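You operate a simulated robot arm through the tools that you are given. There is no shell and no other tool. Be economical: measure what you need, move in short steps, check, and stop when the job is done.

You run a simulated two-armed robot. Do the job below in one go: nothing can be reset, and whatever is moved stays where it is left.

TASK
Buff panel ONE till the green meter reads 70 or more.
Fine: read it with the green block, buff with the white pad, read it again; both go back; harm nothing. Set down upright: green block, white pad with blue grip.

Only the result counts: the job must be done as asked and must still hold three seconds after the hand-in. Knocking over, shifting, dropping, spilling or breaking anything else fails it.

THE ROBOT
Two 6-joint arms with two-finger grippers on one trunk, on a base that drives. Base frame: it is fixed to the floor where the robot stands at the start and does not move with it; the origin is under the middle of the robot, x ahead of it, y to its left, z up. Units: m, degrees, N and s.
The left shoulder is at the start at [0.06, 0.143, 0.9], the right one opposite. With the tool pointing down near the work surface each hand reaches from about 0.26 to 0.7 m from the robot's upright axis, wherever it stands, measured 20 degrees to its own side. Places, roughly: green meter button [0.9, 0.1, 1]; test panel [-3.25, -1.5, 1]. Payload 2.45 kg a hand.
The tool frame of a hand sits at the grasp point between the pads (the TCP): z along the fingers, y along the line on which they close. The tips reach 0.026 m beyond it. Largest opening 0.096 m; the body of the gripper starts 0.069 m behind the TCP.
Orientation is that of the tool frame in the base frame, as a unit quaternion [x, y, z, w]. With the fingers straight down and closing along the base's y, the tool's x points along the base's -x, its y along +y and its z along -z.

THE INTERFACE
- The arms move only by the tool play_rows. It takes "left_motion", "right_motion" or both (then of equal length, played together; a hand with none holds still); each is a list of rows, each a list of 6 numbers: the shift along the tool's x, y, z in mm, then the turn, a rotation vector about the tool's x, y, z in degrees. In form: [[dx, dy, dz, rx, ry, rz], ...]. A call has 1 to 10 rows; each row shifts and turns the commanded pose from where the row before left it, along the tool's axes as they then stand. "left_fingers" and "right_fingers" are, for a hand that has rows, the opening, from 0 (shut) to 1 (fully open), set as the call begins (left out, the last holds). Rows are played at 5 a second. More than 0.05 m and 8.6 degrees between two rows, or a gripper value outside its range, and nothing of the call is played. A pose out of reach is approached as far as the arm can. The call stops where the force on the tool passes 50 N (or 10 N more than at its start, if that is more) or the arm is blocked; 0.2 s more then pass. The fingers move at their own pace and stop on an object; they squeeze with about 37 N. The grip force told is the motor's: it shows also when the fingers shut on nothing. Time passes only in rows, and 0.2 s behind the last, so rows that do not move let the fingers close. It gives the time, the measured TCP pose, the force on the tool (base axes), the opening and the grip force at its end, in the units of the frame above (readings bear some noise), with the torque about the TCP (base axes, N m) and any sound that the robot's microphone picked up, and new pictures: "pictures" is both (left out), scene, wrist or none (wrist: the cameras of the hands that moved).
- Cameras (640 x 400 px; columns grow to the right, rows downward): "scene" is now at [0.1258, 0.0406, 1.5019]; the picture's right is [0.54, -0.84, -0.00], its down [-0.65, -0.41, -0.64] and it looks along [0.54, 0.35, -0.77] (base axes); focal length 248 px, centre (320, 200). "left" rides on the left gripper at [0.082, -0.003, -0.098] in its tool frame; the picture's right is [0.04, 1.00, 0.00], its down [-0.73, 0.03, -0.68] and it looks along [-0.68, 0.03, 0.73] (tool axes); focal length 256 px, centre (320, 200). "right" rides on the right gripper at [0.082, 0.003, -0.098] in its tool frame; the picture's right is [-0.04, 1.00, 0.00], its down [-0.73, -0.03, -0.68] and it looks along [-0.68, -0.03, 0.73] (tool axes); focal length 256 px, centre (320, 200). There is no depth. A picture from a camera that has moved, and an enlarged one, comes with that camera's place and axes in the base frame and with its lens.
- slide_trunk(by): slides the trunk up (or, below 0, down) by that many m; the arms and the scene camera ride with it, the base frame stays. It gives what a move gives, with no picture.
- roll_base(legs): drives the robot by 1 to 6 legs, each [ahead, turn to the left] in m and degrees, along the robot's own axes; the way and the turn of a leg run together, so that a leg with both is an arc; at most 1.5 m and 180 degrees a leg. The arms and the cameras ride along, it lands a little off, and it stops where it bumps. It gives what a move gives, and a new picture of the scene camera.
- turn_head(pan, tilt): turns the head with the scene camera to pan (to the left, within 86 degrees either way) and tilt (down, from -29 to 69), counted from straight ahead of the robot. It gives what a move gives, and a new picture of the scene camera.
- inspect(camera, box): a new picture of the part [left, top, right, bottom] of that camera's present view, enlarged. No time passes.
- sign_off(): hands the job in; it is judged then, once.

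Work in short steps. Places have to be worked out from the pictures, the camera data and where the tool is seen: move nearer, look again, correct. Check each grasp and each placing, and mend what went wrong. You have 120 turns and 260 pictures in all, those below and enlarged ones among them. Open the grippers and draw the arms clear of the work before you hand the job in, unless the task says otherwise; then end with one line.

The tools are called after "Emit:" by a JSON object that holds its "fn" and its "kwargs". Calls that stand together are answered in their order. play_rows: Moves the arms, as the interface text tells. Its arguments: {"type":"object","properties":{"left_motion":{"type":"array","items":{"type":"array","items":{"type":"number"}}},"left_fingers":{"type":"number"},"right_motion":{"type":"array","items":{"type":"array","items":{"type":"number"}}},"right_fingers":{"type":"number"},"pictures":{"type":"string","enum":["both","scene","wrist","none"]}},"required":[]} The other tools are called the same way: slide_trunk (by) slides the trunk up or down; roll_base (legs) drives the base; turn_head (pan, tilt) turns the head that bears the scene camera; inspect (camera, box) takes an enlarged picture of a part of a camera's view; sign_off () hands the job in.

At the start:

```text
clock: 0.0
left_tcp_pos: [0.2542, 0.3633, 1.2353]
left_tcp_rot: [0.0, 1.0, 0.0, 0.001]
left_force: [0.2, 1.2, -0.6]
left_torque: [-0.01, -0.01, 0.02]
left_finger_gap: 0.0961
left_finger_force: 0.0
right_tcp_pos: [0.301, 0.0522, 1.1694]
right_tcp_rot: [0.0, 1.0, 0.0, 0.001]
right_force: [0.1, 0.2, -0.4]
right_torque: [-0.01, 0.0, 0.0]
right_finger_gap: 0.0959
right_finger_force: 0.1
trunk travel left (down, up): [-0.525, 0.065]
robot x, y, heading: [-0.0012, 0.0002, -0.0]
head pan, tilt: [32.6, 50.1]
```

scene: 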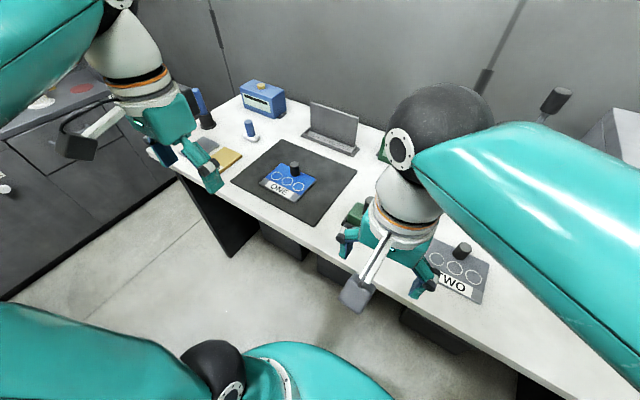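
right: 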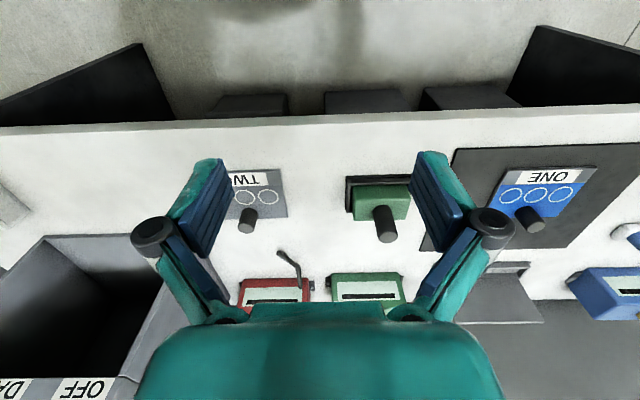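
left: 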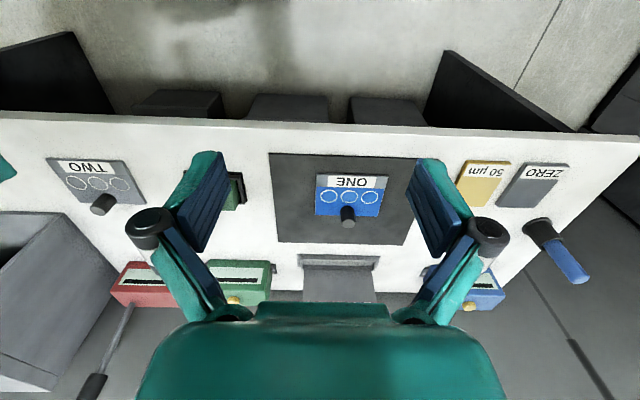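

I begin by looking at the table in detail: panel ONE on the mat, green block, meters and a sign.

Emit:
{"fn": "inspect", "kwargs": {"camera": "scene", "box": [200, 60, 400, 210]}}

Emit:
{"fn": "inspect", "kwargs": {"camera": "right", "box": [200, 130, 640, 330]}}

Emit:
{"fn": "turn_head", "kwargs": {"pan": 0, "tilt": 30}}

Emit:
{"fn": "turn_head", "kwargs": {"pan": -50, "tilt": 40}}

Emit:
{"fn": "turn_head", "kwargs": {"pan": 70, "tilt": 35}}

```text
2.67 times, centred on (300, 135) of scene
camera zoom: at [0.1258, 0.0406, 1.5019], right [0.54, -0.84, 0.0], down [-0.65, -0.41, -0.64], along [0.54, 0.35, -0.77], focal length 662 px, centre (373, 373)
```

zoom: 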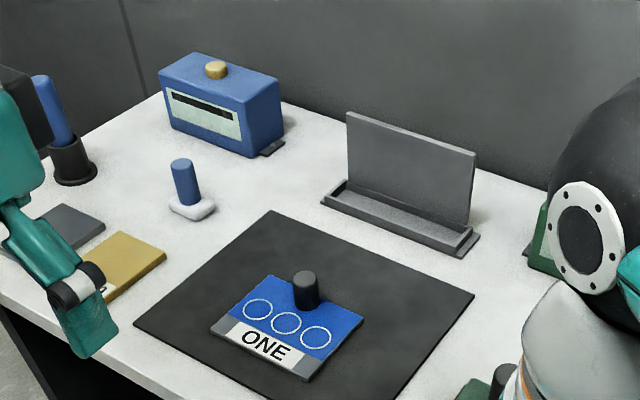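

```text
1.45 times, centred on (420, 230) of right
camera zoom: at [0.2174, 0.0553, 1.2673], right [0.04, 1.0, 0.0], down [0.73, -0.03, 0.68], along [0.68, -0.03, -0.73], focal length 372 px, centre (174, 156)
```

zoom: 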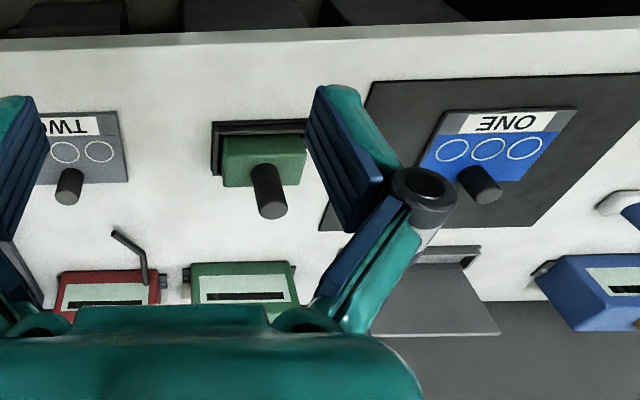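

```text
clock: 1.0
left_tcp_pos: [0.2544, 0.3636, 1.2361]
left_tcp_rot: [0.0, 1.0, 0.0, 0.001]
left_force: [0.0, -0.6, 0.6]
left_torque: [0.02, 0.01, -0.01]
left_finger_gap: 0.096
left_finger_force: 0.0
right_tcp_pos: [0.3003, 0.0529, 1.1703]
right_tcp_rot: [0.0, 1.0, 0.0, 0.0]
right_force: [-0.4, 0.6, 0.2]
right_torque: [0.02, 0.0, 0.0]
right_finger_gap: 0.096
right_finger_force: 0.0
trunk travel left (down, up): [-0.525, 0.065]
robot x, y, heading: [-0.0012, -0.0025, -0.1]
head pan, tilt: [0.0, 30.0]
camera scene: at [0.1514, -0.0007, 1.5315], right [0.0, -1.0, 0.0], down [-0.5, 0.0, -0.87], along [0.87, 0.0, -0.5], focal length 248 px, centre (320, 200)
```

scene: 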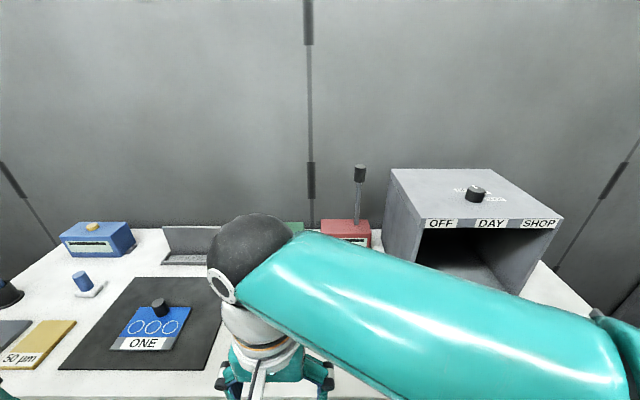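

```text
clock: 2.2
left_tcp_pos: [0.2552, 0.3631, 1.2363]
left_tcp_rot: [0.0, 1.0, 0.0, 0.001]
left_force: [0.1, -0.3, 0.8]
left_torque: [-0.03, -0.01, -0.01]
left_finger_gap: 0.096
left_finger_force: 0.1
right_tcp_pos: [0.2999, 0.0517, 1.1694]
right_tcp_rot: [0.0, 1.0, -0.001, -0.001]
right_force: [0.9, 0.1, -1.0]
right_torque: [-0.01, -0.01, -0.02]
right_finger_gap: 0.0958
right_finger_force: 0.0
trunk travel left (down, up): [-0.525, 0.065]
robot x, y, heading: [0.0007, 0.0019, 0.2]
head pan, tilt: [-50.0, 40.0]
camera scene: at [0.1157, -0.0659, 1.5162], right [-0.77, -0.64, 0.0], down [-0.41, 0.49, -0.77], along [0.49, -0.59, -0.64], focal length 248 px, centre (320, 200)
```

scene: 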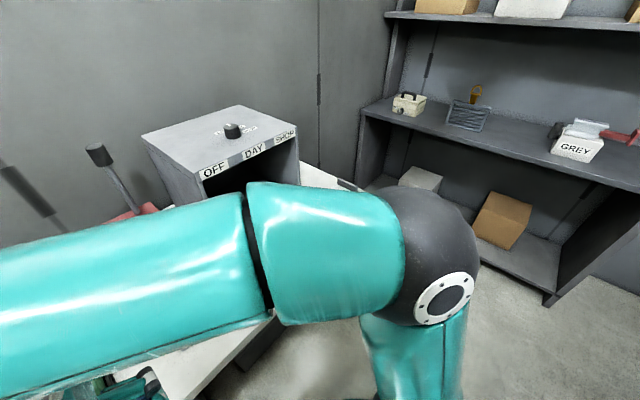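

```text
clock: 4.2
left_tcp_pos: [0.2539, 0.3642, 1.2358]
left_tcp_rot: [0.0, 1.0, 0.001, 0.001]
left_force: [0.7, 0.0, -0.3]
left_torque: [0.01, -0.01, 0.01]
left_finger_gap: 0.0962
left_finger_force: 0.0
right_tcp_pos: [0.3001, 0.0511, 1.1709]
right_tcp_rot: [0.001, 1.0, 0.0, 0.0]
right_force: [0.2, 0.1, -0.1]
right_torque: [0.03, 0.0, -0.03]
right_finger_gap: 0.0957
right_finger_force: 0.1
trunk travel left (down, up): [-0.525, 0.065]
robot x, y, heading: [0.0001, 0.0014, 0.1]
head pan, tilt: [70.0, 35.0]
camera scene: at [0.0911, 0.0819, 1.5237], right [0.94, -0.34, 0.0], down [-0.2, -0.54, -0.82], along [0.28, 0.77, -0.57], focal length 248 px, centre (320, 200)
```

scene: 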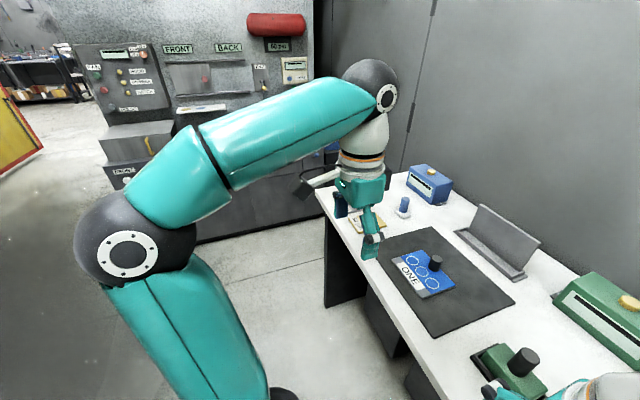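

The green block sits in a cradle, hidden by the right arm. I move the right arm aside to the right and look from the scene camera.

Emit:
{"fn": "play_rows", "kwargs": {"right_motion": [[0, -45, 0, 0, 0, 0], [0, -45, 0, 0, 0, 0], [0, -45, 0, 0, 0, 0], [0, -45, 0, 0, 0, 0], [0, -45, 0, 0, 0, 0], [0, -45, 0, 0, 0, 0], [0, -45, 0, 0, 0, 0]], "pictures": "wrist"}}

Emit:
{"fn": "turn_head", "kwargs": {"pan": 10, "tilt": 45}}

```text
clock: 5.8
left_tcp_pos: [0.2536, 0.3619, 1.2349]
left_tcp_rot: [0.0, 1.0, 0.0, 0.002]
left_force: [-0.5, 0.2, -0.2]
left_torque: [0.03, 0.02, 0.01]
left_finger_gap: 0.0962
left_finger_force: 0.1
right_tcp_pos: [0.3015, -0.2651, 1.1687]
right_tcp_rot: [0.001, 1.0, 0.0, 0.0]
right_force: [0.1, -0.6, 0.6]
right_torque: [-0.02, 0.01, -0.02]
right_finger_gap: 0.0962
right_finger_force: 0.0
trunk travel left (down, up): [-0.525, 0.065]
robot x, y, heading: [-0.0007, -0.0025, -0.1]
head pan, tilt: [70.0, 35.0]
camera right: at [0.2193, -0.2622, 1.2667], right [0.04, 1.0, 0.0], down [0.73, -0.03, 0.68], along [0.68, -0.03, -0.73], focal length 256 px, centre (320, 200)
```

right: 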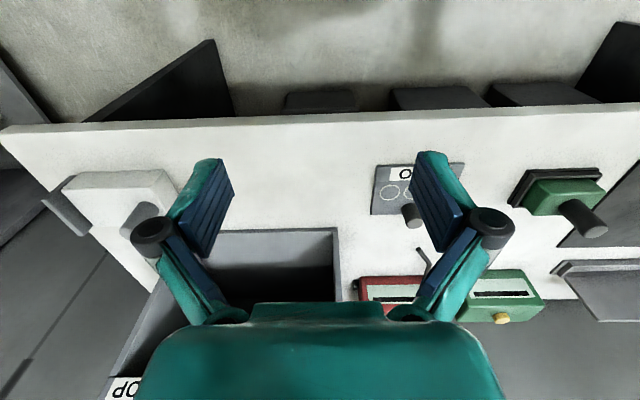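

```text
clock: 7.1
left_tcp_pos: [0.2545, 0.364, 1.2363]
left_tcp_rot: [0.0, 1.0, -0.001, 0.001]
left_force: [0.7, -0.2, 0.6]
left_torque: [-0.05, 0.0, -0.03]
left_finger_gap: 0.0959
left_finger_force: 0.1
right_tcp_pos: [0.3025, -0.2642, 1.1686]
right_tcp_rot: [0.0, 1.0, 0.0, 0.001]
right_force: [0.6, 0.0, -0.3]
right_torque: [0.02, 0.01, -0.01]
right_finger_gap: 0.0959
right_finger_force: 0.1
trunk travel left (down, up): [-0.525, 0.065]
robot x, y, heading: [-0.0014, -0.0015, 0.1]
head pan, tilt: [10.0, 45.0]
camera scene: at [0.1409, 0.0134, 1.5089], right [0.17, -0.98, 0.0], down [-0.7, -0.12, -0.71], along [0.7, 0.12, -0.71], focal length 248 px, centre (320, 200)
```

scene: 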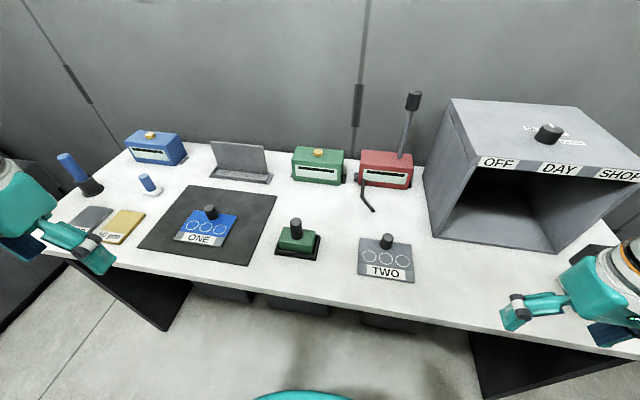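

Now I enlarge the work area for detail.

Emit:
{"fn": "inspect", "kwargs": {"camera": "scene", "box": [40, 110, 240, 260]}}

Emit:
{"fn": "inspect", "kwargs": {"camera": "scene", "box": [240, 130, 440, 280]}}

Emit:
{"fn": "inspect", "kwargs": {"camera": "scene", "box": [280, 135, 360, 195]}}

Emit:
{"fn": "inspect", "kwargs": {"camera": "scene", "box": [160, 195, 260, 255]}}

```text
2.67 times, centred on (140, 185) of scene
camera zoom: at [0.1409, 0.0134, 1.5089], right [0.17, -0.98, 0.0], down [-0.7, -0.12, -0.71], along [0.7, 0.12, -0.71], focal length 662 px, centre (800, 240)
```

zoom: 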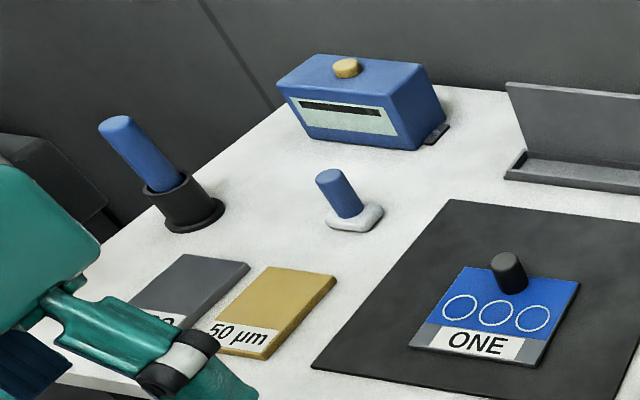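

```text
2.67 times, centred on (340, 205) of scene
camera zoom: at [0.1409, 0.0134, 1.5089], right [0.17, -0.98, 0.0], down [-0.7, -0.12, -0.71], along [0.7, 0.12, -0.71], focal length 662 px, centre (267, 187)
```

zoom: 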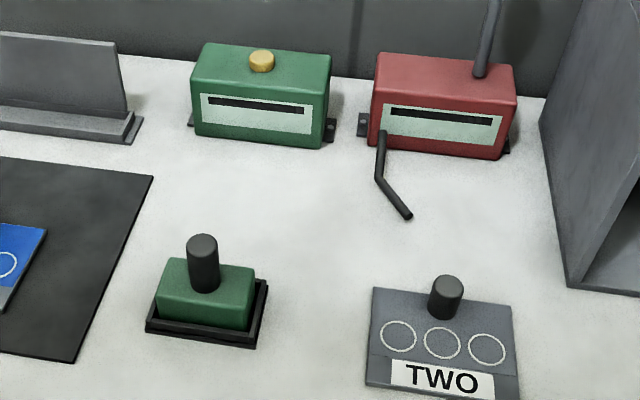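

```text
6.67 times, centred on (320, 165) of scene
camera zoom: at [0.1409, 0.0134, 1.5089], right [0.17, -0.98, 0.0], down [-0.7, -0.12, -0.71], along [0.7, 0.12, -0.71], focal length 1655 px, centre (320, 433)
```

zoom: 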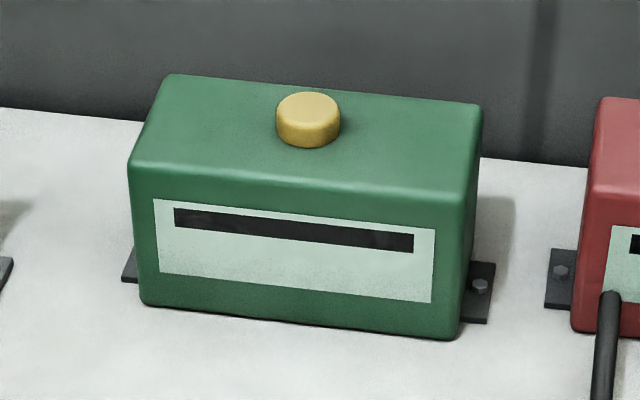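

```text
6.40 times, centred on (210, 225) of scene
camera zoom: at [0.1409, 0.0134, 1.5089], right [0.17, -0.98, 0.0], down [-0.7, -0.12, -0.71], along [0.7, 0.12, -0.71], focal length 1589 px, centre (1024, 40)
```

zoom: 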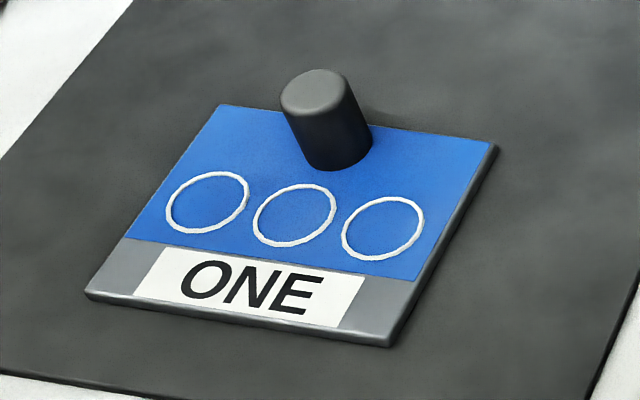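

Display is blank (meter asleep or off), block in a tray. From two views the green block's knob top is near (0.606, 0.170, 0.934). I bring the left hand above it to look closer.

Emit:
{"fn": "play_rows", "kwargs": {"left_motion": [[-33, -19.3, 18.5, 0, 0, 0], [-33, -19.3, 18.5, 0, 0, 0], [-33, -19.3, 18.5, 0, 0, 0], [-33, -19.3, 18.5, 0, 0, 0], [-33, -19.3, 18.5, 0, 0, 0], [-33, -19.3, 18.5, 0, 0, 0], [-33, -19.3, 18.5, 0, 0, 0], [-33, -19.3, 18.5, 0, 0, 0], [-33, -19.3, 18.5, 0, 0, 0], [-33, -19.3, 18.5, 0, 0, 0]]}}

```text
clock: 9.3
left_tcp_pos: [0.5856, 0.1672, 1.0501]
left_tcp_rot: [0.0, 1.0, 0.0, 0.0]
left_force: [0.8, -0.2, -0.3]
left_torque: [0.03, 0.02, 0.03]
left_finger_gap: 0.096
left_finger_force: 0.1
right_tcp_pos: [0.303, -0.2646, 1.1685]
right_tcp_rot: [0.0, 1.0, 0.0, -0.001]
right_force: [0.0, -0.8, -0.8]
right_torque: [0.02, 0.02, -0.02]
right_finger_gap: 0.0961
right_finger_force: 0.0
trunk travel left (down, up): [-0.525, 0.065]
robot x, y, heading: [0.001, 0.0012, -0.0]
head pan, tilt: [10.0, 45.0]
camera scene: at [0.1429, 0.0127, 1.5087], right [0.17, -0.98, 0.0], down [-0.7, -0.12, -0.71], along [0.69, 0.12, -0.71], focal length 248 px, centre (320, 200)
camera left: at [0.5037, 0.165, 1.1498], right [-0.04, 1.0, 0.0], down [0.73, 0.03, 0.68], along [0.68, 0.03, -0.73], focal length 256 px, centre (320, 200)
```

scene: 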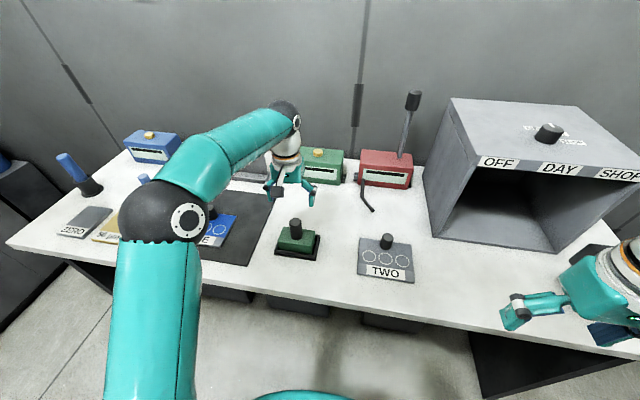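
left: 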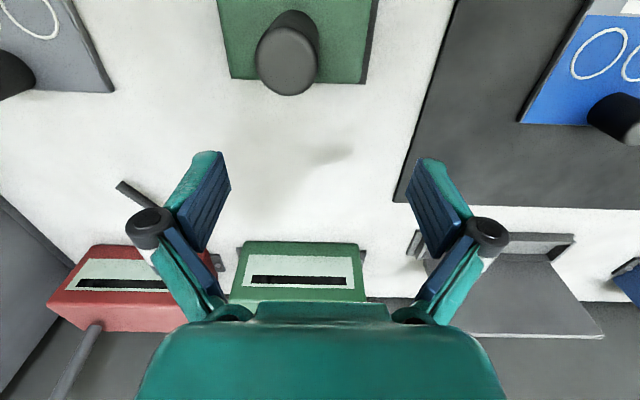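

The knob lies nearer the robot than I thought: about (0.55, 0.148, ~0.99). I draw the hand back and up for a second view.

Emit:
{"fn": "play_rows", "kwargs": {"left_motion": [[40, -8, -15, 0, 0, 0], [40, -8, -15, 0, 0, 0], [40, 0, -10, 0, 0, 0]], "pictures": "wrist"}}

```text
clock: 10.1
left_tcp_pos: [0.4629, 0.1554, 1.0932]
left_tcp_rot: [0.001, 1.0, 0.0, 0.001]
left_force: [-0.4, 0.2, 0.7]
left_torque: [0.0, -0.04, -0.03]
left_finger_gap: 0.0962
left_finger_force: 0.0
right_tcp_pos: [0.2999, -0.2651, 1.169]
right_tcp_rot: [0.0, 1.0, 0.0, 0.0]
right_force: [-0.3, -0.2, 0.7]
right_torque: [0.0, -0.05, 0.0]
right_finger_gap: 0.0962
right_finger_force: 0.0
trunk travel left (down, up): [-0.525, 0.065]
robot x, y, heading: [-0.0021, -0.0002, 0.0]
head pan, tilt: [10.0, 45.0]
camera left: at [0.3819, 0.1524, 1.1912], right [-0.04, 1.0, 0.0], down [0.73, 0.03, 0.68], along [0.68, 0.03, -0.73], focal length 256 px, centre (320, 200)
```

left: 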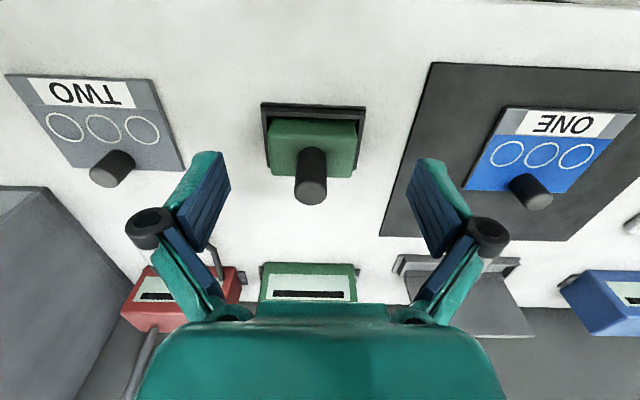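

Knob top ≈ (0.542, 0.150, 1.005), table ≈ 0.90. I enlarge to get the dimensions of block and panel.

Emit:
{"fn": "inspect", "kwargs": {"camera": "left", "box": [230, 80, 390, 220]}}

Emit:
{"fn": "inspect", "kwargs": {"camera": "left", "box": [440, 90, 640, 230]}}

```text
2.86 times, centred on (310, 150) of left
camera zoom: at [0.3819, 0.1524, 1.1912], right [-0.04, 1.0, 0.0], down [0.73, 0.03, 0.68], along [0.68, 0.03, -0.73], focal length 731 px, centre (349, 343)
```

zoom: 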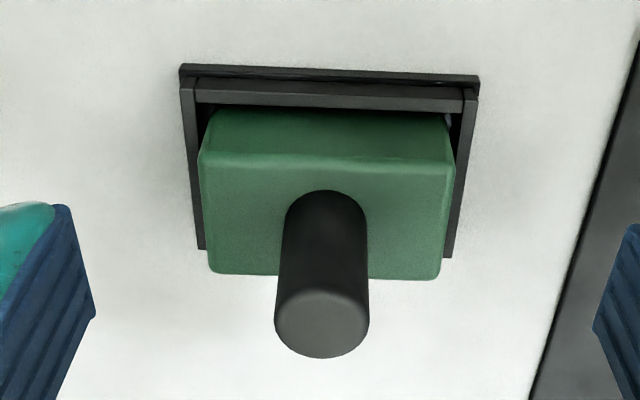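

```text
2.86 times, centred on (540, 160) of left
camera zoom: at [0.3819, 0.1524, 1.1912], right [-0.04, 1.0, 0.0], down [0.73, 0.03, 0.68], along [0.68, 0.03, -0.73], focal length 731 px, centre (-309, 314)
```

zoom: 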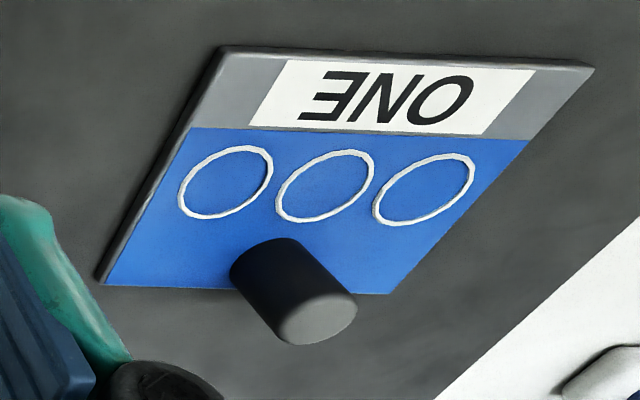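

Block ≈ 0.055×0.095 m centred (0.542, 0.150), top 0.95; panel circles at x≈0.552, y≈0.400/0.446/0.492, panel knob at (0.596, 0.447). Pad and button are out of reach, so I check where the base stands relative to the table edge.

Emit:
{"fn": "turn_head", "kwargs": {"pan": 0, "tilt": 69}}

Emit:
{"fn": "turn_head", "kwargs": {"pan": 60, "tilt": 69}}

```text
clock: 10.9
left_tcp_pos: [0.4644, 0.1547, 1.0918]
left_tcp_rot: [0.0, 1.0, 0.001, 0.001]
left_force: [-0.5, 0.5, -0.3]
left_torque: [0.02, -0.01, 0.0]
left_finger_gap: 0.0962
left_finger_force: 0.1
right_tcp_pos: [0.3033, -0.2636, 1.1693]
right_tcp_rot: [0.0, 1.0, 0.0, 0.0]
right_force: [-0.3, -0.1, -1.4]
right_torque: [0.02, 0.02, -0.03]
right_finger_gap: 0.0961
right_finger_force: 0.1
trunk travel left (down, up): [-0.525, 0.065]
robot x, y, heading: [0.001, -0.0021, 0.2]
head pan, tilt: [0.0, 68.8]
camera scene: at [0.1169, -0.0008, 1.4801], right [0.0, -1.0, 0.0], down [-0.93, 0.0, -0.36], along [0.36, 0.0, -0.93], focal length 248 px, centre (320, 200)
```

scene: 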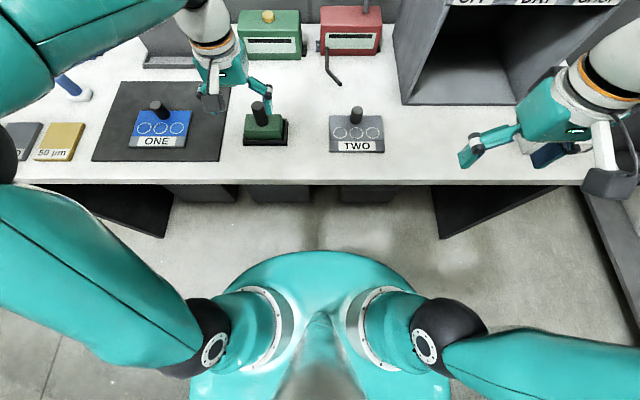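

```text
clock: 12.2
left_tcp_pos: [0.4656, 0.1554, 1.0926]
left_tcp_rot: [0.0, 1.0, -0.001, -0.001]
left_force: [0.0, 0.2, 0.2]
left_torque: [-0.01, -0.02, -0.01]
left_finger_gap: 0.0961
left_finger_force: 0.0
right_tcp_pos: [0.3037, -0.2642, 1.1689]
right_tcp_rot: [0.0, 1.0, 0.0, 0.0]
right_force: [-0.7, 0.6, -0.2]
right_torque: [-0.01, -0.01, 0.01]
right_finger_gap: 0.096
right_finger_force: 0.0
trunk travel left (down, up): [-0.525, 0.065]
robot x, y, heading: [0.0015, 0.0041, -0.2]
head pan, tilt: [60.0, 68.8]
camera scene: at [0.0892, 0.0475, 1.48], right [0.87, -0.5, 0.0], down [-0.47, -0.81, -0.36], along [0.18, 0.31, -0.93], focal length 248 px, centre (320, 200)
```

scene: 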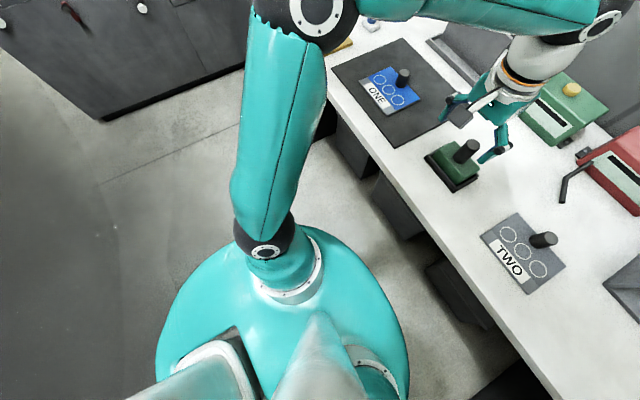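

Table edge at x≈0.38, the base has little room. First I grasp the green block by its knob with the left hand: move over it and lower.

Emit:
{"fn": "play_rows", "kwargs": {"left_motion": [[-39, 3, 0, 0, 0, 0], [-38.5, 2.5, 0, 0, 0, 0], [0, 0, 35, 0, 0, 0], [0, 0, 35, 0, 0, 0], [0, 0, 20, 0, 0, 0]]}}

Emit:
{"fn": "turn_head", "kwargs": {"pan": 20, "tilt": 50}}

```text
clock: 13.4
left_tcp_pos: [0.5429, 0.1602, 1.0027]
left_tcp_rot: [0.0, 1.0, 0.0, 0.001]
left_force: [0.8, -0.7, 0.2]
left_torque: [0.01, 0.01, 0.0]
left_finger_gap: 0.0962
left_finger_force: 0.0
right_tcp_pos: [0.3023, -0.2644, 1.1691]
right_tcp_rot: [0.0, 1.0, -0.001, -0.001]
right_force: [-0.5, -0.2, 0.3]
right_torque: [0.0, 0.01, 0.0]
right_finger_gap: 0.0962
right_finger_force: 0.1
trunk travel left (down, up): [-0.525, 0.065]
robot x, y, heading: [0.0003, -0.0025, -0.2]
head pan, tilt: [60.0, 68.8]
camera scene: at [0.0891, 0.0476, 1.4801], right [0.87, -0.5, 0.0], down [-0.47, -0.81, -0.36], along [0.18, 0.31, -0.93], focal length 248 px, centre (320, 200)
camera left: at [0.4628, 0.1555, 1.0998], right [-0.04, 1.0, 0.0], down [0.73, 0.03, 0.68], along [0.68, 0.03, -0.73], focal length 256 px, centre (320, 200)
```

scene: 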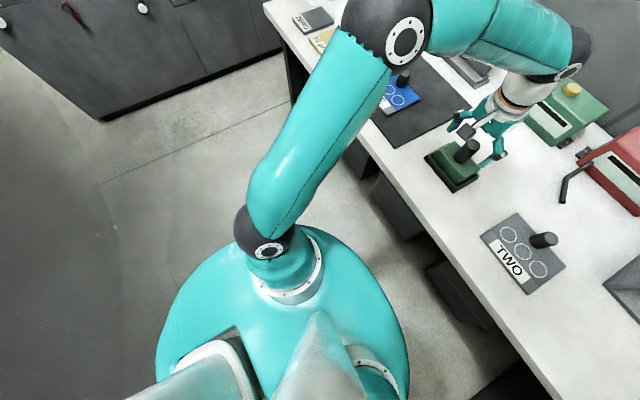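
left: 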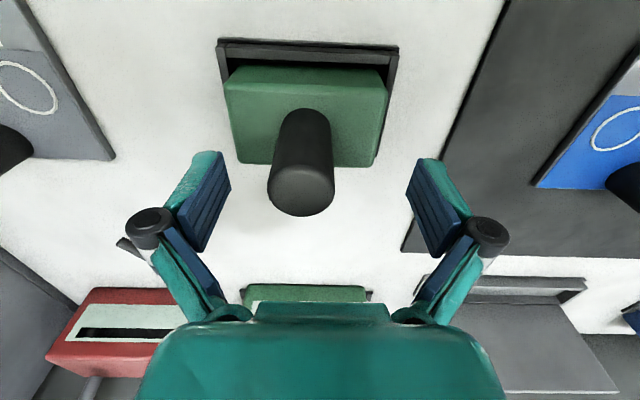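

```text
clock: 14.5
left_tcp_pos: [0.5422, 0.1576, 1.0015]
left_tcp_rot: [0.0, 1.0, 0.0, 0.001]
left_force: [0.1, -0.6, 0.0]
left_torque: [0.01, -0.04, 0.0]
left_finger_gap: 0.0961
left_finger_force: 0.0
right_tcp_pos: [0.3028, -0.2633, 1.1691]
right_tcp_rot: [0.0, 1.0, 0.0, 0.0]
right_force: [0.3, -0.1, -0.3]
right_torque: [0.03, 0.0, -0.03]
right_finger_gap: 0.0958
right_finger_force: 0.1
trunk travel left (down, up): [-0.525, 0.065]
robot x, y, heading: [0.0047, -0.0007, 0.1]
head pan, tilt: [20.0, 50.0]
camera scene: at [0.1336, 0.0256, 1.5019], right [0.34, -0.94, 0.0], down [-0.72, -0.26, -0.64], along [0.6, 0.22, -0.77], focal length 248 px, centre (320, 200)
```

scene: 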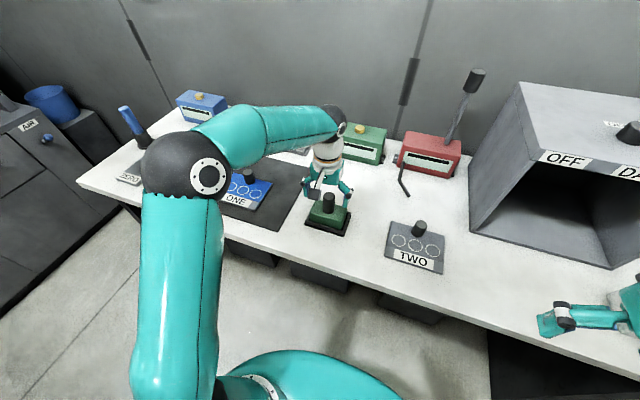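

The knob top is at (0.545, 0.150, 1.004); I went 8 mm too far left. I shift right 8 mm, lower 16 mm and close.

Emit:
{"fn": "play_rows", "kwargs": {"left_motion": [[-2, -8, 0, 0, 0, 0], [0, 0, 16, 0, 0, 0]], "pictures": "none"}}

Emit:
{"fn": "play_rows", "kwargs": {"left_motion": [[0, 0, 0, 0, 0, 0], [0, 0, 0, 0, 0, 0], [0, 0, 0, 0, 0, 0]], "left_fingers": 0, "pictures": "wrist"}}

```text
clock: 15.1
left_tcp_pos: [0.5442, 0.1508, 0.9855]
left_tcp_rot: [0.0, 1.0, 0.0, -0.001]
left_force: [0.1, -0.7, -0.7]
left_torque: [-0.01, -0.02, -0.03]
left_finger_gap: 0.0959
left_finger_force: 0.1
right_tcp_pos: [0.3017, -0.2638, 1.1688]
right_tcp_rot: [0.0, 1.0, 0.0, -0.001]
right_force: [-0.1, 0.7, 0.7]
right_torque: [0.01, 0.02, 0.01]
right_finger_gap: 0.096
right_finger_force: 0.2
trunk travel left (down, up): [-0.525, 0.065]
robot x, y, heading: [-0.0002, -0.0028, -0.0]
head pan, tilt: [20.0, 50.0]
```

```text
clock: 15.9
left_tcp_pos: [0.5444, 0.1503, 0.9858]
left_tcp_rot: [0.0, 1.0, 0.0, 0.0]
left_force: [0.6, -0.7, -0.7]
left_torque: [-0.09, 0.0, 0.02]
left_finger_gap: 0.0311
left_finger_force: 36.2
right_tcp_pos: [0.3024, -0.2649, 1.1689]
right_tcp_rot: [0.0, 1.0, 0.0, 0.0]
right_force: [0.2, 0.3, 0.1]
right_torque: [0.02, -0.03, -0.02]
right_finger_gap: 0.096
right_finger_force: 0.0
trunk travel left (down, up): [-0.525, 0.065]
robot x, y, heading: [-0.001, 0.0005, -0.2]
head pan, tilt: [20.0, 50.0]
camera left: at [0.4634, 0.1473, 1.0841], right [-0.04, 1.0, 0.0], down [0.73, 0.03, 0.68], along [0.68, 0.03, -0.73], focal length 256 px, centre (320, 200)
```

left: 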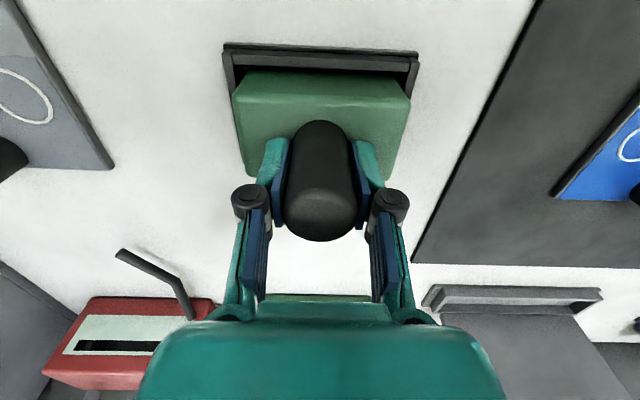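

Gripped (gap 31 mm). I lift 90 mm and move toward panel ONE to look at the placement.

Emit:
{"fn": "play_rows", "kwargs": {"left_motion": [[0, 0, -20, 0, 0, 0], [0, 0, -30, 0, 0, 0], [0, 0, -40, 0, 0, 0], [0, 35, 0, 0, 0, 0], [0, 40, 0, 0, 0, 0], [0, 40, 0, 0, 0, 0], [0, 40, 0, 0, 0, 0], [0, 40, 0, 0, 0, 0]]}}

```text
clock: 17.7
left_tcp_pos: [0.5458, 0.3494, 1.0761]
left_tcp_rot: [0.0, 1.0, -0.001, 0.001]
left_force: [0.2, 0.1, 0.4]
left_torque: [-0.01, 0.02, -0.01]
left_finger_gap: 0.0
left_finger_force: 28.5
right_tcp_pos: [0.303, -0.2636, 1.1692]
right_tcp_rot: [0.0, 1.0, 0.0, 0.0]
right_force: [0.3, -0.3, -0.9]
right_torque: [0.01, -0.02, -0.01]
right_finger_gap: 0.0961
right_finger_force: 0.0
trunk travel left (down, up): [-0.525, 0.065]
robot x, y, heading: [-0.0014, -0.0003, 0.1]
head pan, tilt: [20.0, 50.0]
camera scene: at [0.1338, 0.0266, 1.5019], right [0.34, -0.94, 0.0], down [-0.72, -0.26, -0.64], along [0.6, 0.22, -0.77], focal length 248 px, centre (320, 200)
camera left: at [0.4649, 0.3458, 1.1748], right [-0.04, 1.0, 0.0], down [0.73, 0.03, 0.68], along [0.68, 0.03, -0.73], focal length 256 px, centre (320, 200)
```

scene: 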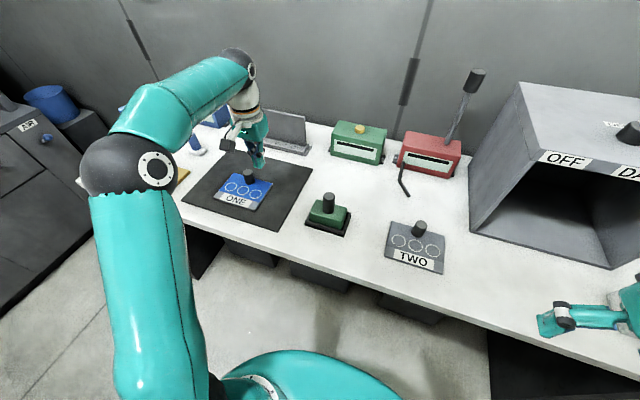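
left: 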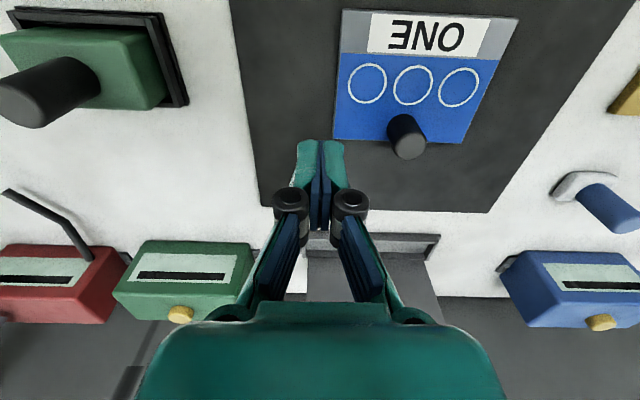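

The fingers are shut on nothing: the block slipped and stayed (or fell back) in its tray. I look closely at it.

Emit:
{"fn": "inspect", "kwargs": {"camera": "scene", "box": [280, 170, 380, 250]}}

Emit:
{"fn": "play_rows", "kwargs": {"left_motion": [[0, -40, 0, 0, 0, 0], [0, -40, 0, 0, 0, 0], [0, -40, 0, 0, 0, 0], [0, -40, 0, 0, 0, 0], [0, -39, 0, 0, 0, 0]], "left_fingers": 1, "pictures": "wrist"}}

```text
5.00 times, centred on (330, 210) of scene
camera zoom: at [0.1338, 0.0266, 1.5019], right [0.34, -0.94, 0.0], down [-0.72, -0.26, -0.64], along [0.6, 0.22, -0.77], focal length 1241 px, centre (270, 150)
```

zoom: 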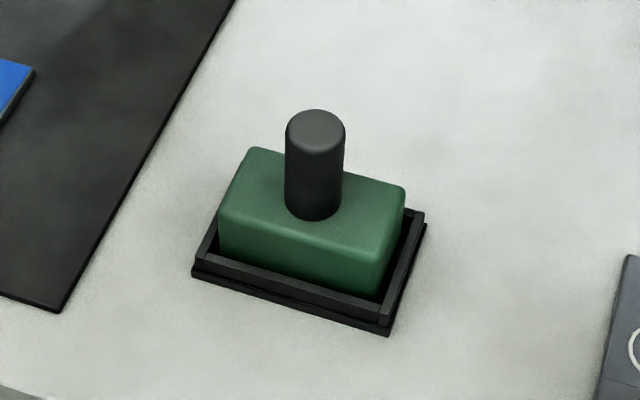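

```text
clock: 18.9
left_tcp_pos: [0.5437, 0.1467, 1.0743]
left_tcp_rot: [0.0, 1.0, 0.001, 0.001]
left_force: [-0.2, -0.1, -0.2]
left_torque: [0.05, -0.01, -0.01]
left_finger_gap: 0.0961
left_finger_force: 0.1
right_tcp_pos: [0.303, -0.2657, 1.1687]
right_tcp_rot: [0.0, 1.0, 0.0, 0.0]
right_force: [0.8, 0.1, 0.4]
right_torque: [-0.02, -0.01, 0.0]
right_finger_gap: 0.0963
right_finger_force: 0.1
trunk travel left (down, up): [-0.525, 0.065]
robot x, y, heading: [-0.0, -0.0008, 0.3]
head pan, tilt: [20.0, 50.0]
camera left: at [0.4637, 0.1426, 1.1729], right [-0.04, 1.0, 0.0], down [0.73, 0.03, 0.68], along [0.68, 0.03, -0.73], focal length 256 px, centre (320, 200)
```

left: 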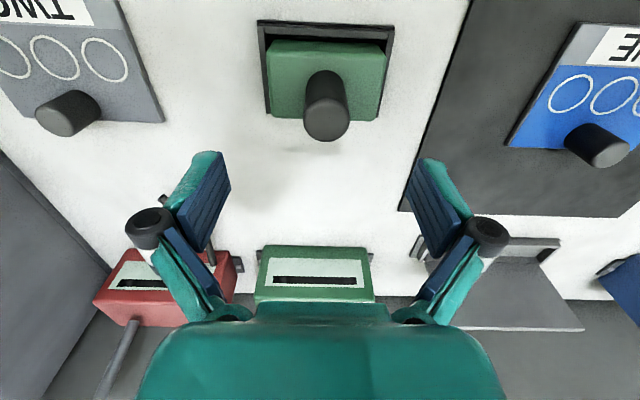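

The block sits undisturbed in its tray. I grip again lower and lift in small steps, watching the force.

Emit:
{"fn": "play_rows", "kwargs": {"left_motion": [[0, 4, 30, 0, 0, 0], [0, 0, 30, 0, 0, 0], [0, 0, 25, 0, 0, 0], [0, 0, 10, 0, 0, 0]], "pictures": "none"}}

Emit:
{"fn": "play_rows", "kwargs": {"left_motion": [[0, 0, 0, 0, 0, 0], [0, 0, 0, 0, 0, 0], [0, 0, 0, 0, 0, 0], [0, 0, 0, 0, 0, 0]], "left_fingers": 0, "pictures": "none"}}

Emit:
{"fn": "play_rows", "kwargs": {"left_motion": [[0, 0, -3, 0, 0, 0], [0, 0, -3, 0, 0, 0]], "pictures": "wrist"}}

```text
clock: 19.9
left_tcp_pos: [0.5457, 0.1514, 0.9791]
left_tcp_rot: [0.0, 1.0, 0.0, 0.0]
left_force: [0.1, -0.2, 0.2]
left_torque: [0.02, -0.02, 0.01]
left_finger_gap: 0.0958
left_finger_force: 0.1
right_tcp_pos: [0.3019, -0.2631, 1.1691]
right_tcp_rot: [0.0, 1.0, 0.001, -0.001]
right_force: [0.2, -0.1, 0.1]
right_torque: [-0.01, 0.04, 0.01]
right_finger_gap: 0.0958
right_finger_force: 0.0
trunk travel left (down, up): [-0.525, 0.065]
robot x, y, heading: [0.0021, -0.0031, 0.1]
head pan, tilt: [20.0, 50.0]
```

```text
clock: 20.9
left_tcp_pos: [0.545, 0.153, 0.9798]
left_tcp_rot: [0.001, 1.0, 0.001, 0.001]
left_force: [0.2, -0.8, -0.7]
left_torque: [-0.01, -0.07, -0.02]
left_finger_gap: 0.0311
left_finger_force: 36.8
right_tcp_pos: [0.302, -0.2647, 1.1687]
right_tcp_rot: [0.0, 1.0, 0.0, -0.001]
right_force: [-0.4, 0.8, 0.8]
right_torque: [0.0, 0.01, -0.01]
right_finger_gap: 0.0961
right_finger_force: 0.0
trunk travel left (down, up): [-0.525, 0.065]
robot x, y, heading: [-0.0011, -0.0014, -0.0]
head pan, tilt: [20.0, 50.0]
```

```text
clock: 21.5
left_tcp_pos: [0.5457, 0.151, 0.9867]
left_tcp_rot: [0.0, 1.0, 0.0, 0.0]
left_force: [0.6, 0.2, -3.4]
left_torque: [0.02, 0.01, -0.01]
left_finger_gap: 0.0315
left_finger_force: 37.1
right_tcp_pos: [0.3023, -0.2648, 1.1687]
right_tcp_rot: [0.0, 1.0, 0.0, 0.0]
right_force: [-0.5, -0.7, -0.4]
right_torque: [0.05, -0.02, 0.01]
right_finger_gap: 0.0957
right_finger_force: 0.1
trunk travel left (down, up): [-0.525, 0.065]
robot x, y, heading: [-0.0015, 0.0022, -0.0]
head pan, tilt: [20.0, 50.0]
camera left: at [0.4643, 0.1485, 1.0842], right [-0.04, 1.0, 0.0], down [0.73, 0.03, 0.68], along [0.68, 0.03, -0.73], focal length 256 px, centre (320, 200)
```

left: 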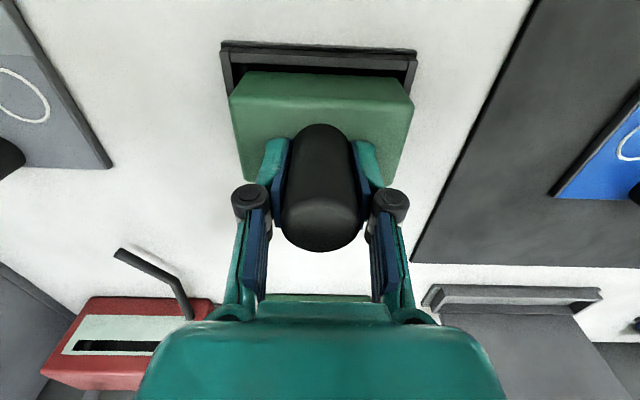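

Force on tool is −3.4 N, block appears to rise. I keep lifting gently.

Emit:
{"fn": "play_rows", "kwargs": {"left_motion": [[0, 0, -4, 0, 0, 0], [0, 0, -4, 0, 0, 0], [0, 0, -4, 0, 0, 0], [0, 0, -4, 0, 0, 0]], "pictures": "both"}}

```text
clock: 22.5
left_tcp_pos: [0.5438, 0.1512, 1.0028]
left_tcp_rot: [0.0, 1.0, -0.001, 0.0]
left_force: [-0.3, -0.8, -3.2]
left_torque: [0.01, -0.03, 0.02]
left_finger_gap: 0.0312
left_finger_force: 36.9
right_tcp_pos: [0.3024, -0.2647, 1.1687]
right_tcp_rot: [0.0, 1.0, 0.0, 0.0]
right_force: [0.7, 0.1, 0.2]
right_torque: [-0.01, 0.01, 0.0]
right_finger_gap: 0.096
right_finger_force: 0.0
trunk travel left (down, up): [-0.525, 0.065]
robot x, y, heading: [0.0025, -0.0007, -0.0]
head pan, tilt: [20.0, 50.0]
camera scene: at [0.1339, 0.0255, 1.5019], right [0.34, -0.94, 0.0], down [-0.72, -0.26, -0.64], along [0.6, 0.22, -0.77], focal length 248 px, centre (320, 200)
camera left: at [0.4645, 0.1484, 1.1007], right [-0.04, 1.0, 0.0], down [0.73, 0.03, 0.68], along [0.68, 0.03, -0.73], focal length 256 px, centre (320, 200)
```

scene: 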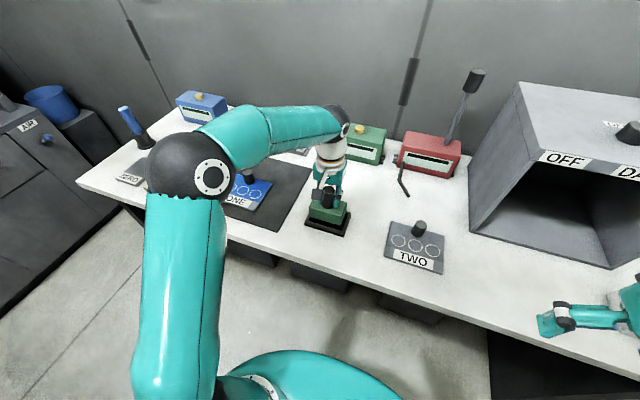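
left: 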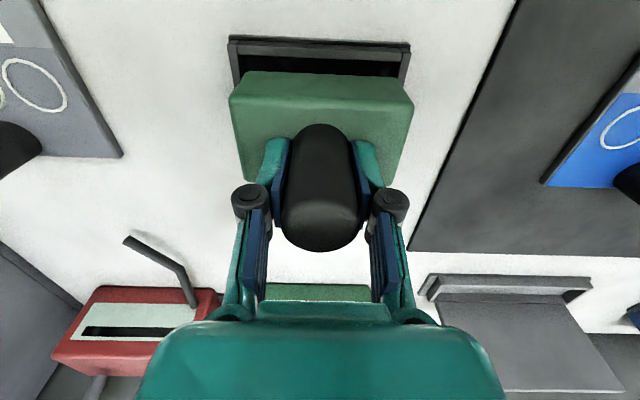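

Now held firmly. I lift a bit more and carry it slowly toward panel ONE.

Emit:
{"fn": "play_rows", "kwargs": {"left_motion": [[0, 0, -8, 0, 0, 0], [0, 0, -12, 0, 0, 0], [0, 0, -12, 0, 0, 0], [0, 0, -8, 0, 0, 0], [0, 8, 0, 0, 0, 0], [0, 15, 0, 0, 0, 0], [0, 20, 0, 0, 0, 0], [0, 20, 0, 0, 0, 0], [0, 20, 0, 0, 0, 0], [0, 10, 0, 0, 0, 0]], "pictures": "none"}}

Emit:
{"fn": "play_rows", "kwargs": {"left_motion": [[0, 10, 0, 0, 0, 0], [0, 20, 0, 0, 0, 0], [0, 22, 0, 0, 0, 0], [0, 22, 0, 0, 0, 0], [0, 22, 0, 0, 0, 0], [0, 22, 0, 0, 0, 0], [0, 22, 0, 0, 0, 0], [0, 22, 0, 0, 0, 0], [0, 22, 0, 0, 0, 0], [0, 10, 0, 0, 0, 0]]}}

```text
clock: 24.7
left_tcp_pos: [0.5436, 0.2455, 1.0412]
left_tcp_rot: [0.0, 1.0, 0.0, 0.0]
left_force: [-0.1, 0.3, -3.7]
left_torque: [0.01, 0.01, -0.01]
left_finger_gap: 0.0311
left_finger_force: 37.0
right_tcp_pos: [0.3022, -0.2634, 1.1678]
right_tcp_rot: [0.0, 1.0, 0.0, 0.001]
right_force: [-0.1, 0.6, 0.0]
right_torque: [0.02, 0.05, 0.02]
right_finger_gap: 0.096
right_finger_force: 0.0
trunk travel left (down, up): [-0.525, 0.065]
robot x, y, heading: [-0.0002, -0.001, -0.0]
head pan, tilt: [20.0, 50.0]
```

```text
clock: 26.9
left_tcp_pos: [0.5453, 0.4388, 1.0421]
left_tcp_rot: [0.0, 1.0, -0.001, 0.0]
left_force: [-0.2, 0.0, -3.3]
left_torque: [-0.03, 0.0, 0.01]
left_finger_gap: 0.0312
left_finger_force: 37.0
right_tcp_pos: [0.3031, -0.2648, 1.1693]
right_tcp_rot: [0.001, 1.0, 0.0, 0.0]
right_force: [-0.2, 0.5, 0.7]
right_torque: [0.03, -0.01, -0.01]
right_finger_gap: 0.0958
right_finger_force: 0.1
trunk travel left (down, up): [-0.525, 0.065]
robot x, y, heading: [-0.0017, -0.0006, 0.0]
head pan, tilt: [20.0, 50.0]
camera scene: at [0.1339, 0.0257, 1.5019], right [0.34, -0.94, 0.0], down [-0.72, -0.26, -0.64], along [0.6, 0.22, -0.77], focal length 248 px, centre (320, 200)
camera left: at [0.4643, 0.4369, 1.1401], right [-0.04, 1.0, 0.0], down [0.73, 0.03, 0.68], along [0.68, 0.03, -0.73], focal length 256 px, centre (320, 200)
```

scene: 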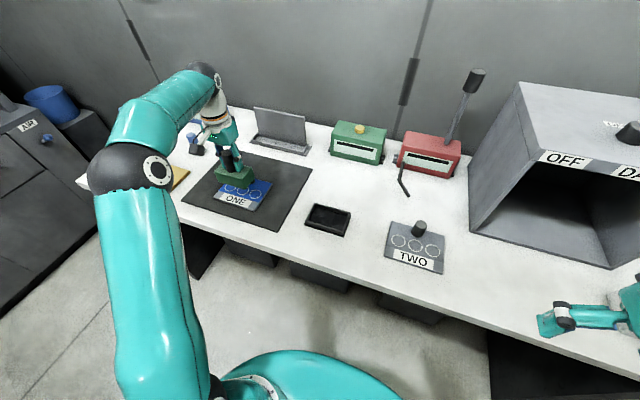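
left: 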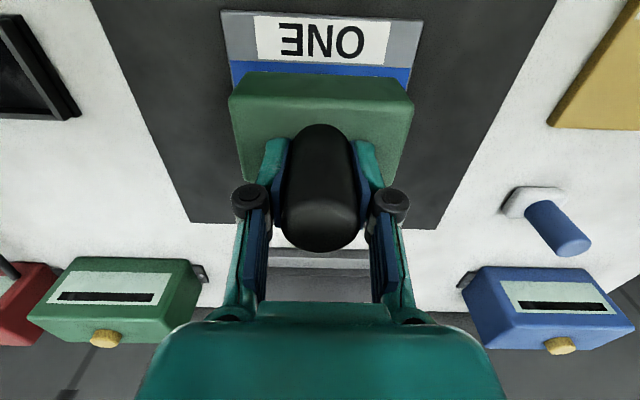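

Panel centre y≈0.442, mid circle x≈0.551, knob at (0.597, 0.443). I set the block 4 mm forward and 3 mm left, and lower it toward the panel.

Emit:
{"fn": "play_rows", "kwargs": {"left_motion": [[-4, 3, 0, 0, 0, 0], [0, 0, 10, 0, 0, 0], [0, 0, 15, 0, 0, 0], [0, 0, 12, 0, 0, 0], [0, 0, 8, 0, 0, 0]], "pictures": "wrist"}}

Emit:
{"fn": "inspect", "kwargs": {"camera": "scene", "box": [180, 120, 300, 220]}}

```text
clock: 28.1
left_tcp_pos: [0.5477, 0.4412, 0.997]
left_tcp_rot: [0.001, 1.0, 0.0, 0.0]
left_force: [-0.1, -1.1, -3.3]
left_torque: [-0.02, 0.0, 0.01]
left_finger_gap: 0.0312
left_finger_force: 36.9
right_tcp_pos: [0.3027, -0.2644, 1.17]
right_tcp_rot: [0.0, 1.0, 0.0, -0.001]
right_force: [-0.3, -0.8, 0.3]
right_torque: [0.0, 0.02, 0.03]
right_finger_gap: 0.0957
right_finger_force: 0.1
trunk travel left (down, up): [-0.525, 0.065]
robot x, y, heading: [-0.0049, -0.0035, -0.1]
head pan, tilt: [20.0, 50.0]
camera left: at [0.4678, 0.4387, 1.0949], right [-0.04, 1.0, 0.0], down [0.73, 0.03, 0.68], along [0.68, 0.03, -0.73], focal length 256 px, centre (320, 200)
```

left: 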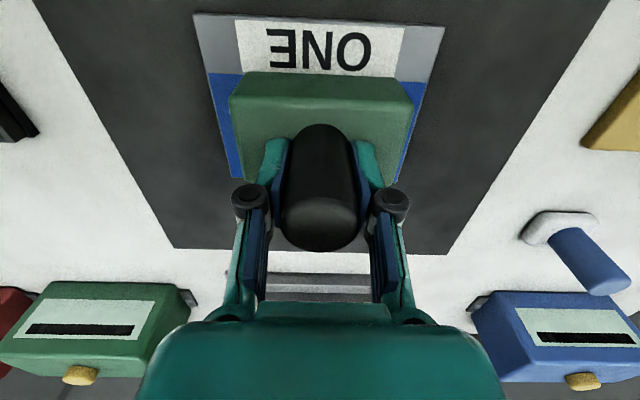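

```text
4.00 times, centred on (240, 170) of scene
camera zoom: at [0.1341, 0.0259, 1.5019], right [0.34, -0.94, 0.0], down [-0.72, -0.26, -0.64], along [0.6, 0.22, -0.77], focal length 993 px, centre (640, 320)
```

zoom: 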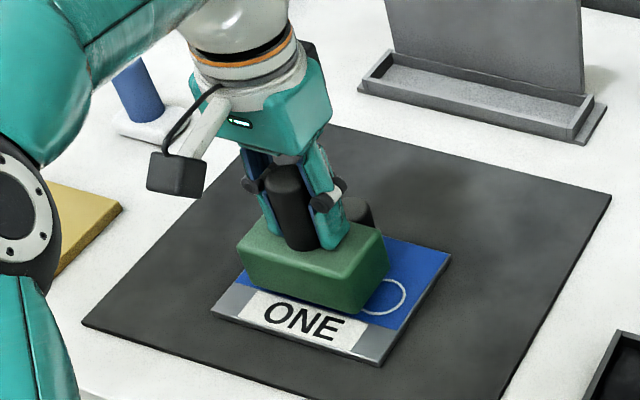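

Well placed. I lower in 2 mm steps until the weight comes off.

Emit:
{"fn": "play_rows", "kwargs": {"left_motion": [[0, 0, 3, 0, 0, 0], [0, 0, 3, 0, 0, 0], [0, 0, 2, 0, 0, 0]], "pictures": "none"}}

Emit:
{"fn": "play_rows", "kwargs": {"left_motion": [[0, 0, 2, 0, 0, 0]], "pictures": "none"}}

Emit:
{"fn": "play_rows", "kwargs": {"left_motion": [[0, 0, 2, 0, 0, 0]], "pictures": "none"}}

```text
clock: 28.9
left_tcp_pos: [0.5491, 0.442, 0.9884]
left_tcp_rot: [0.0, 1.0, 0.0, 0.001]
left_force: [0.9, 0.1, -4.0]
left_torque: [-0.01, -0.02, -0.04]
left_finger_gap: 0.0313
left_finger_force: 37.0
right_tcp_pos: [0.3023, -0.264, 1.1686]
right_tcp_rot: [-0.001, 1.0, -0.001, 0.0]
right_force: [0.5, 0.6, -0.2]
right_torque: [0.01, 0.01, -0.02]
right_finger_gap: 0.096
right_finger_force: 0.1
trunk travel left (down, up): [-0.525, 0.065]
robot x, y, heading: [-0.0002, -0.0063, 0.2]
head pan, tilt: [20.0, 50.0]
```

```text
clock: 29.3
left_tcp_pos: [0.5494, 0.442, 0.9866]
left_tcp_rot: [-0.001, 1.0, -0.001, -0.001]
left_force: [0.6, 0.1, -3.0]
left_torque: [-0.01, 0.01, -0.01]
left_finger_gap: 0.0312
left_finger_force: 36.4
right_tcp_pos: [0.3028, -0.2644, 1.1687]
right_tcp_rot: [0.0, 1.0, 0.001, 0.001]
right_force: [0.4, 1.3, 0.1]
right_torque: [0.02, 0.0, -0.03]
right_finger_gap: 0.096
right_finger_force: 0.1
trunk travel left (down, up): [-0.525, 0.065]
robot x, y, heading: [-0.0023, -0.0027, -0.0]
head pan, tilt: [20.0, 50.0]
```

```text
clock: 29.7
left_tcp_pos: [0.5491, 0.4404, 0.9856]
left_tcp_rot: [0.0, 1.0, -0.001, 0.002]
left_force: [-0.2, 0.4, -0.5]
left_torque: [-0.01, 0.09, -0.03]
left_finger_gap: 0.031
left_finger_force: 37.2
right_tcp_pos: [0.3026, -0.2652, 1.1698]
right_tcp_rot: [0.001, 1.0, 0.0, 0.0]
right_force: [-0.2, -0.2, 0.1]
right_torque: [-0.02, 0.01, 0.0]
right_finger_gap: 0.096
right_finger_force: 0.2
trunk travel left (down, up): [-0.525, 0.065]
robot x, y, heading: [0.0018, -0.0025, 0.0]
head pan, tilt: [20.0, 50.0]
```

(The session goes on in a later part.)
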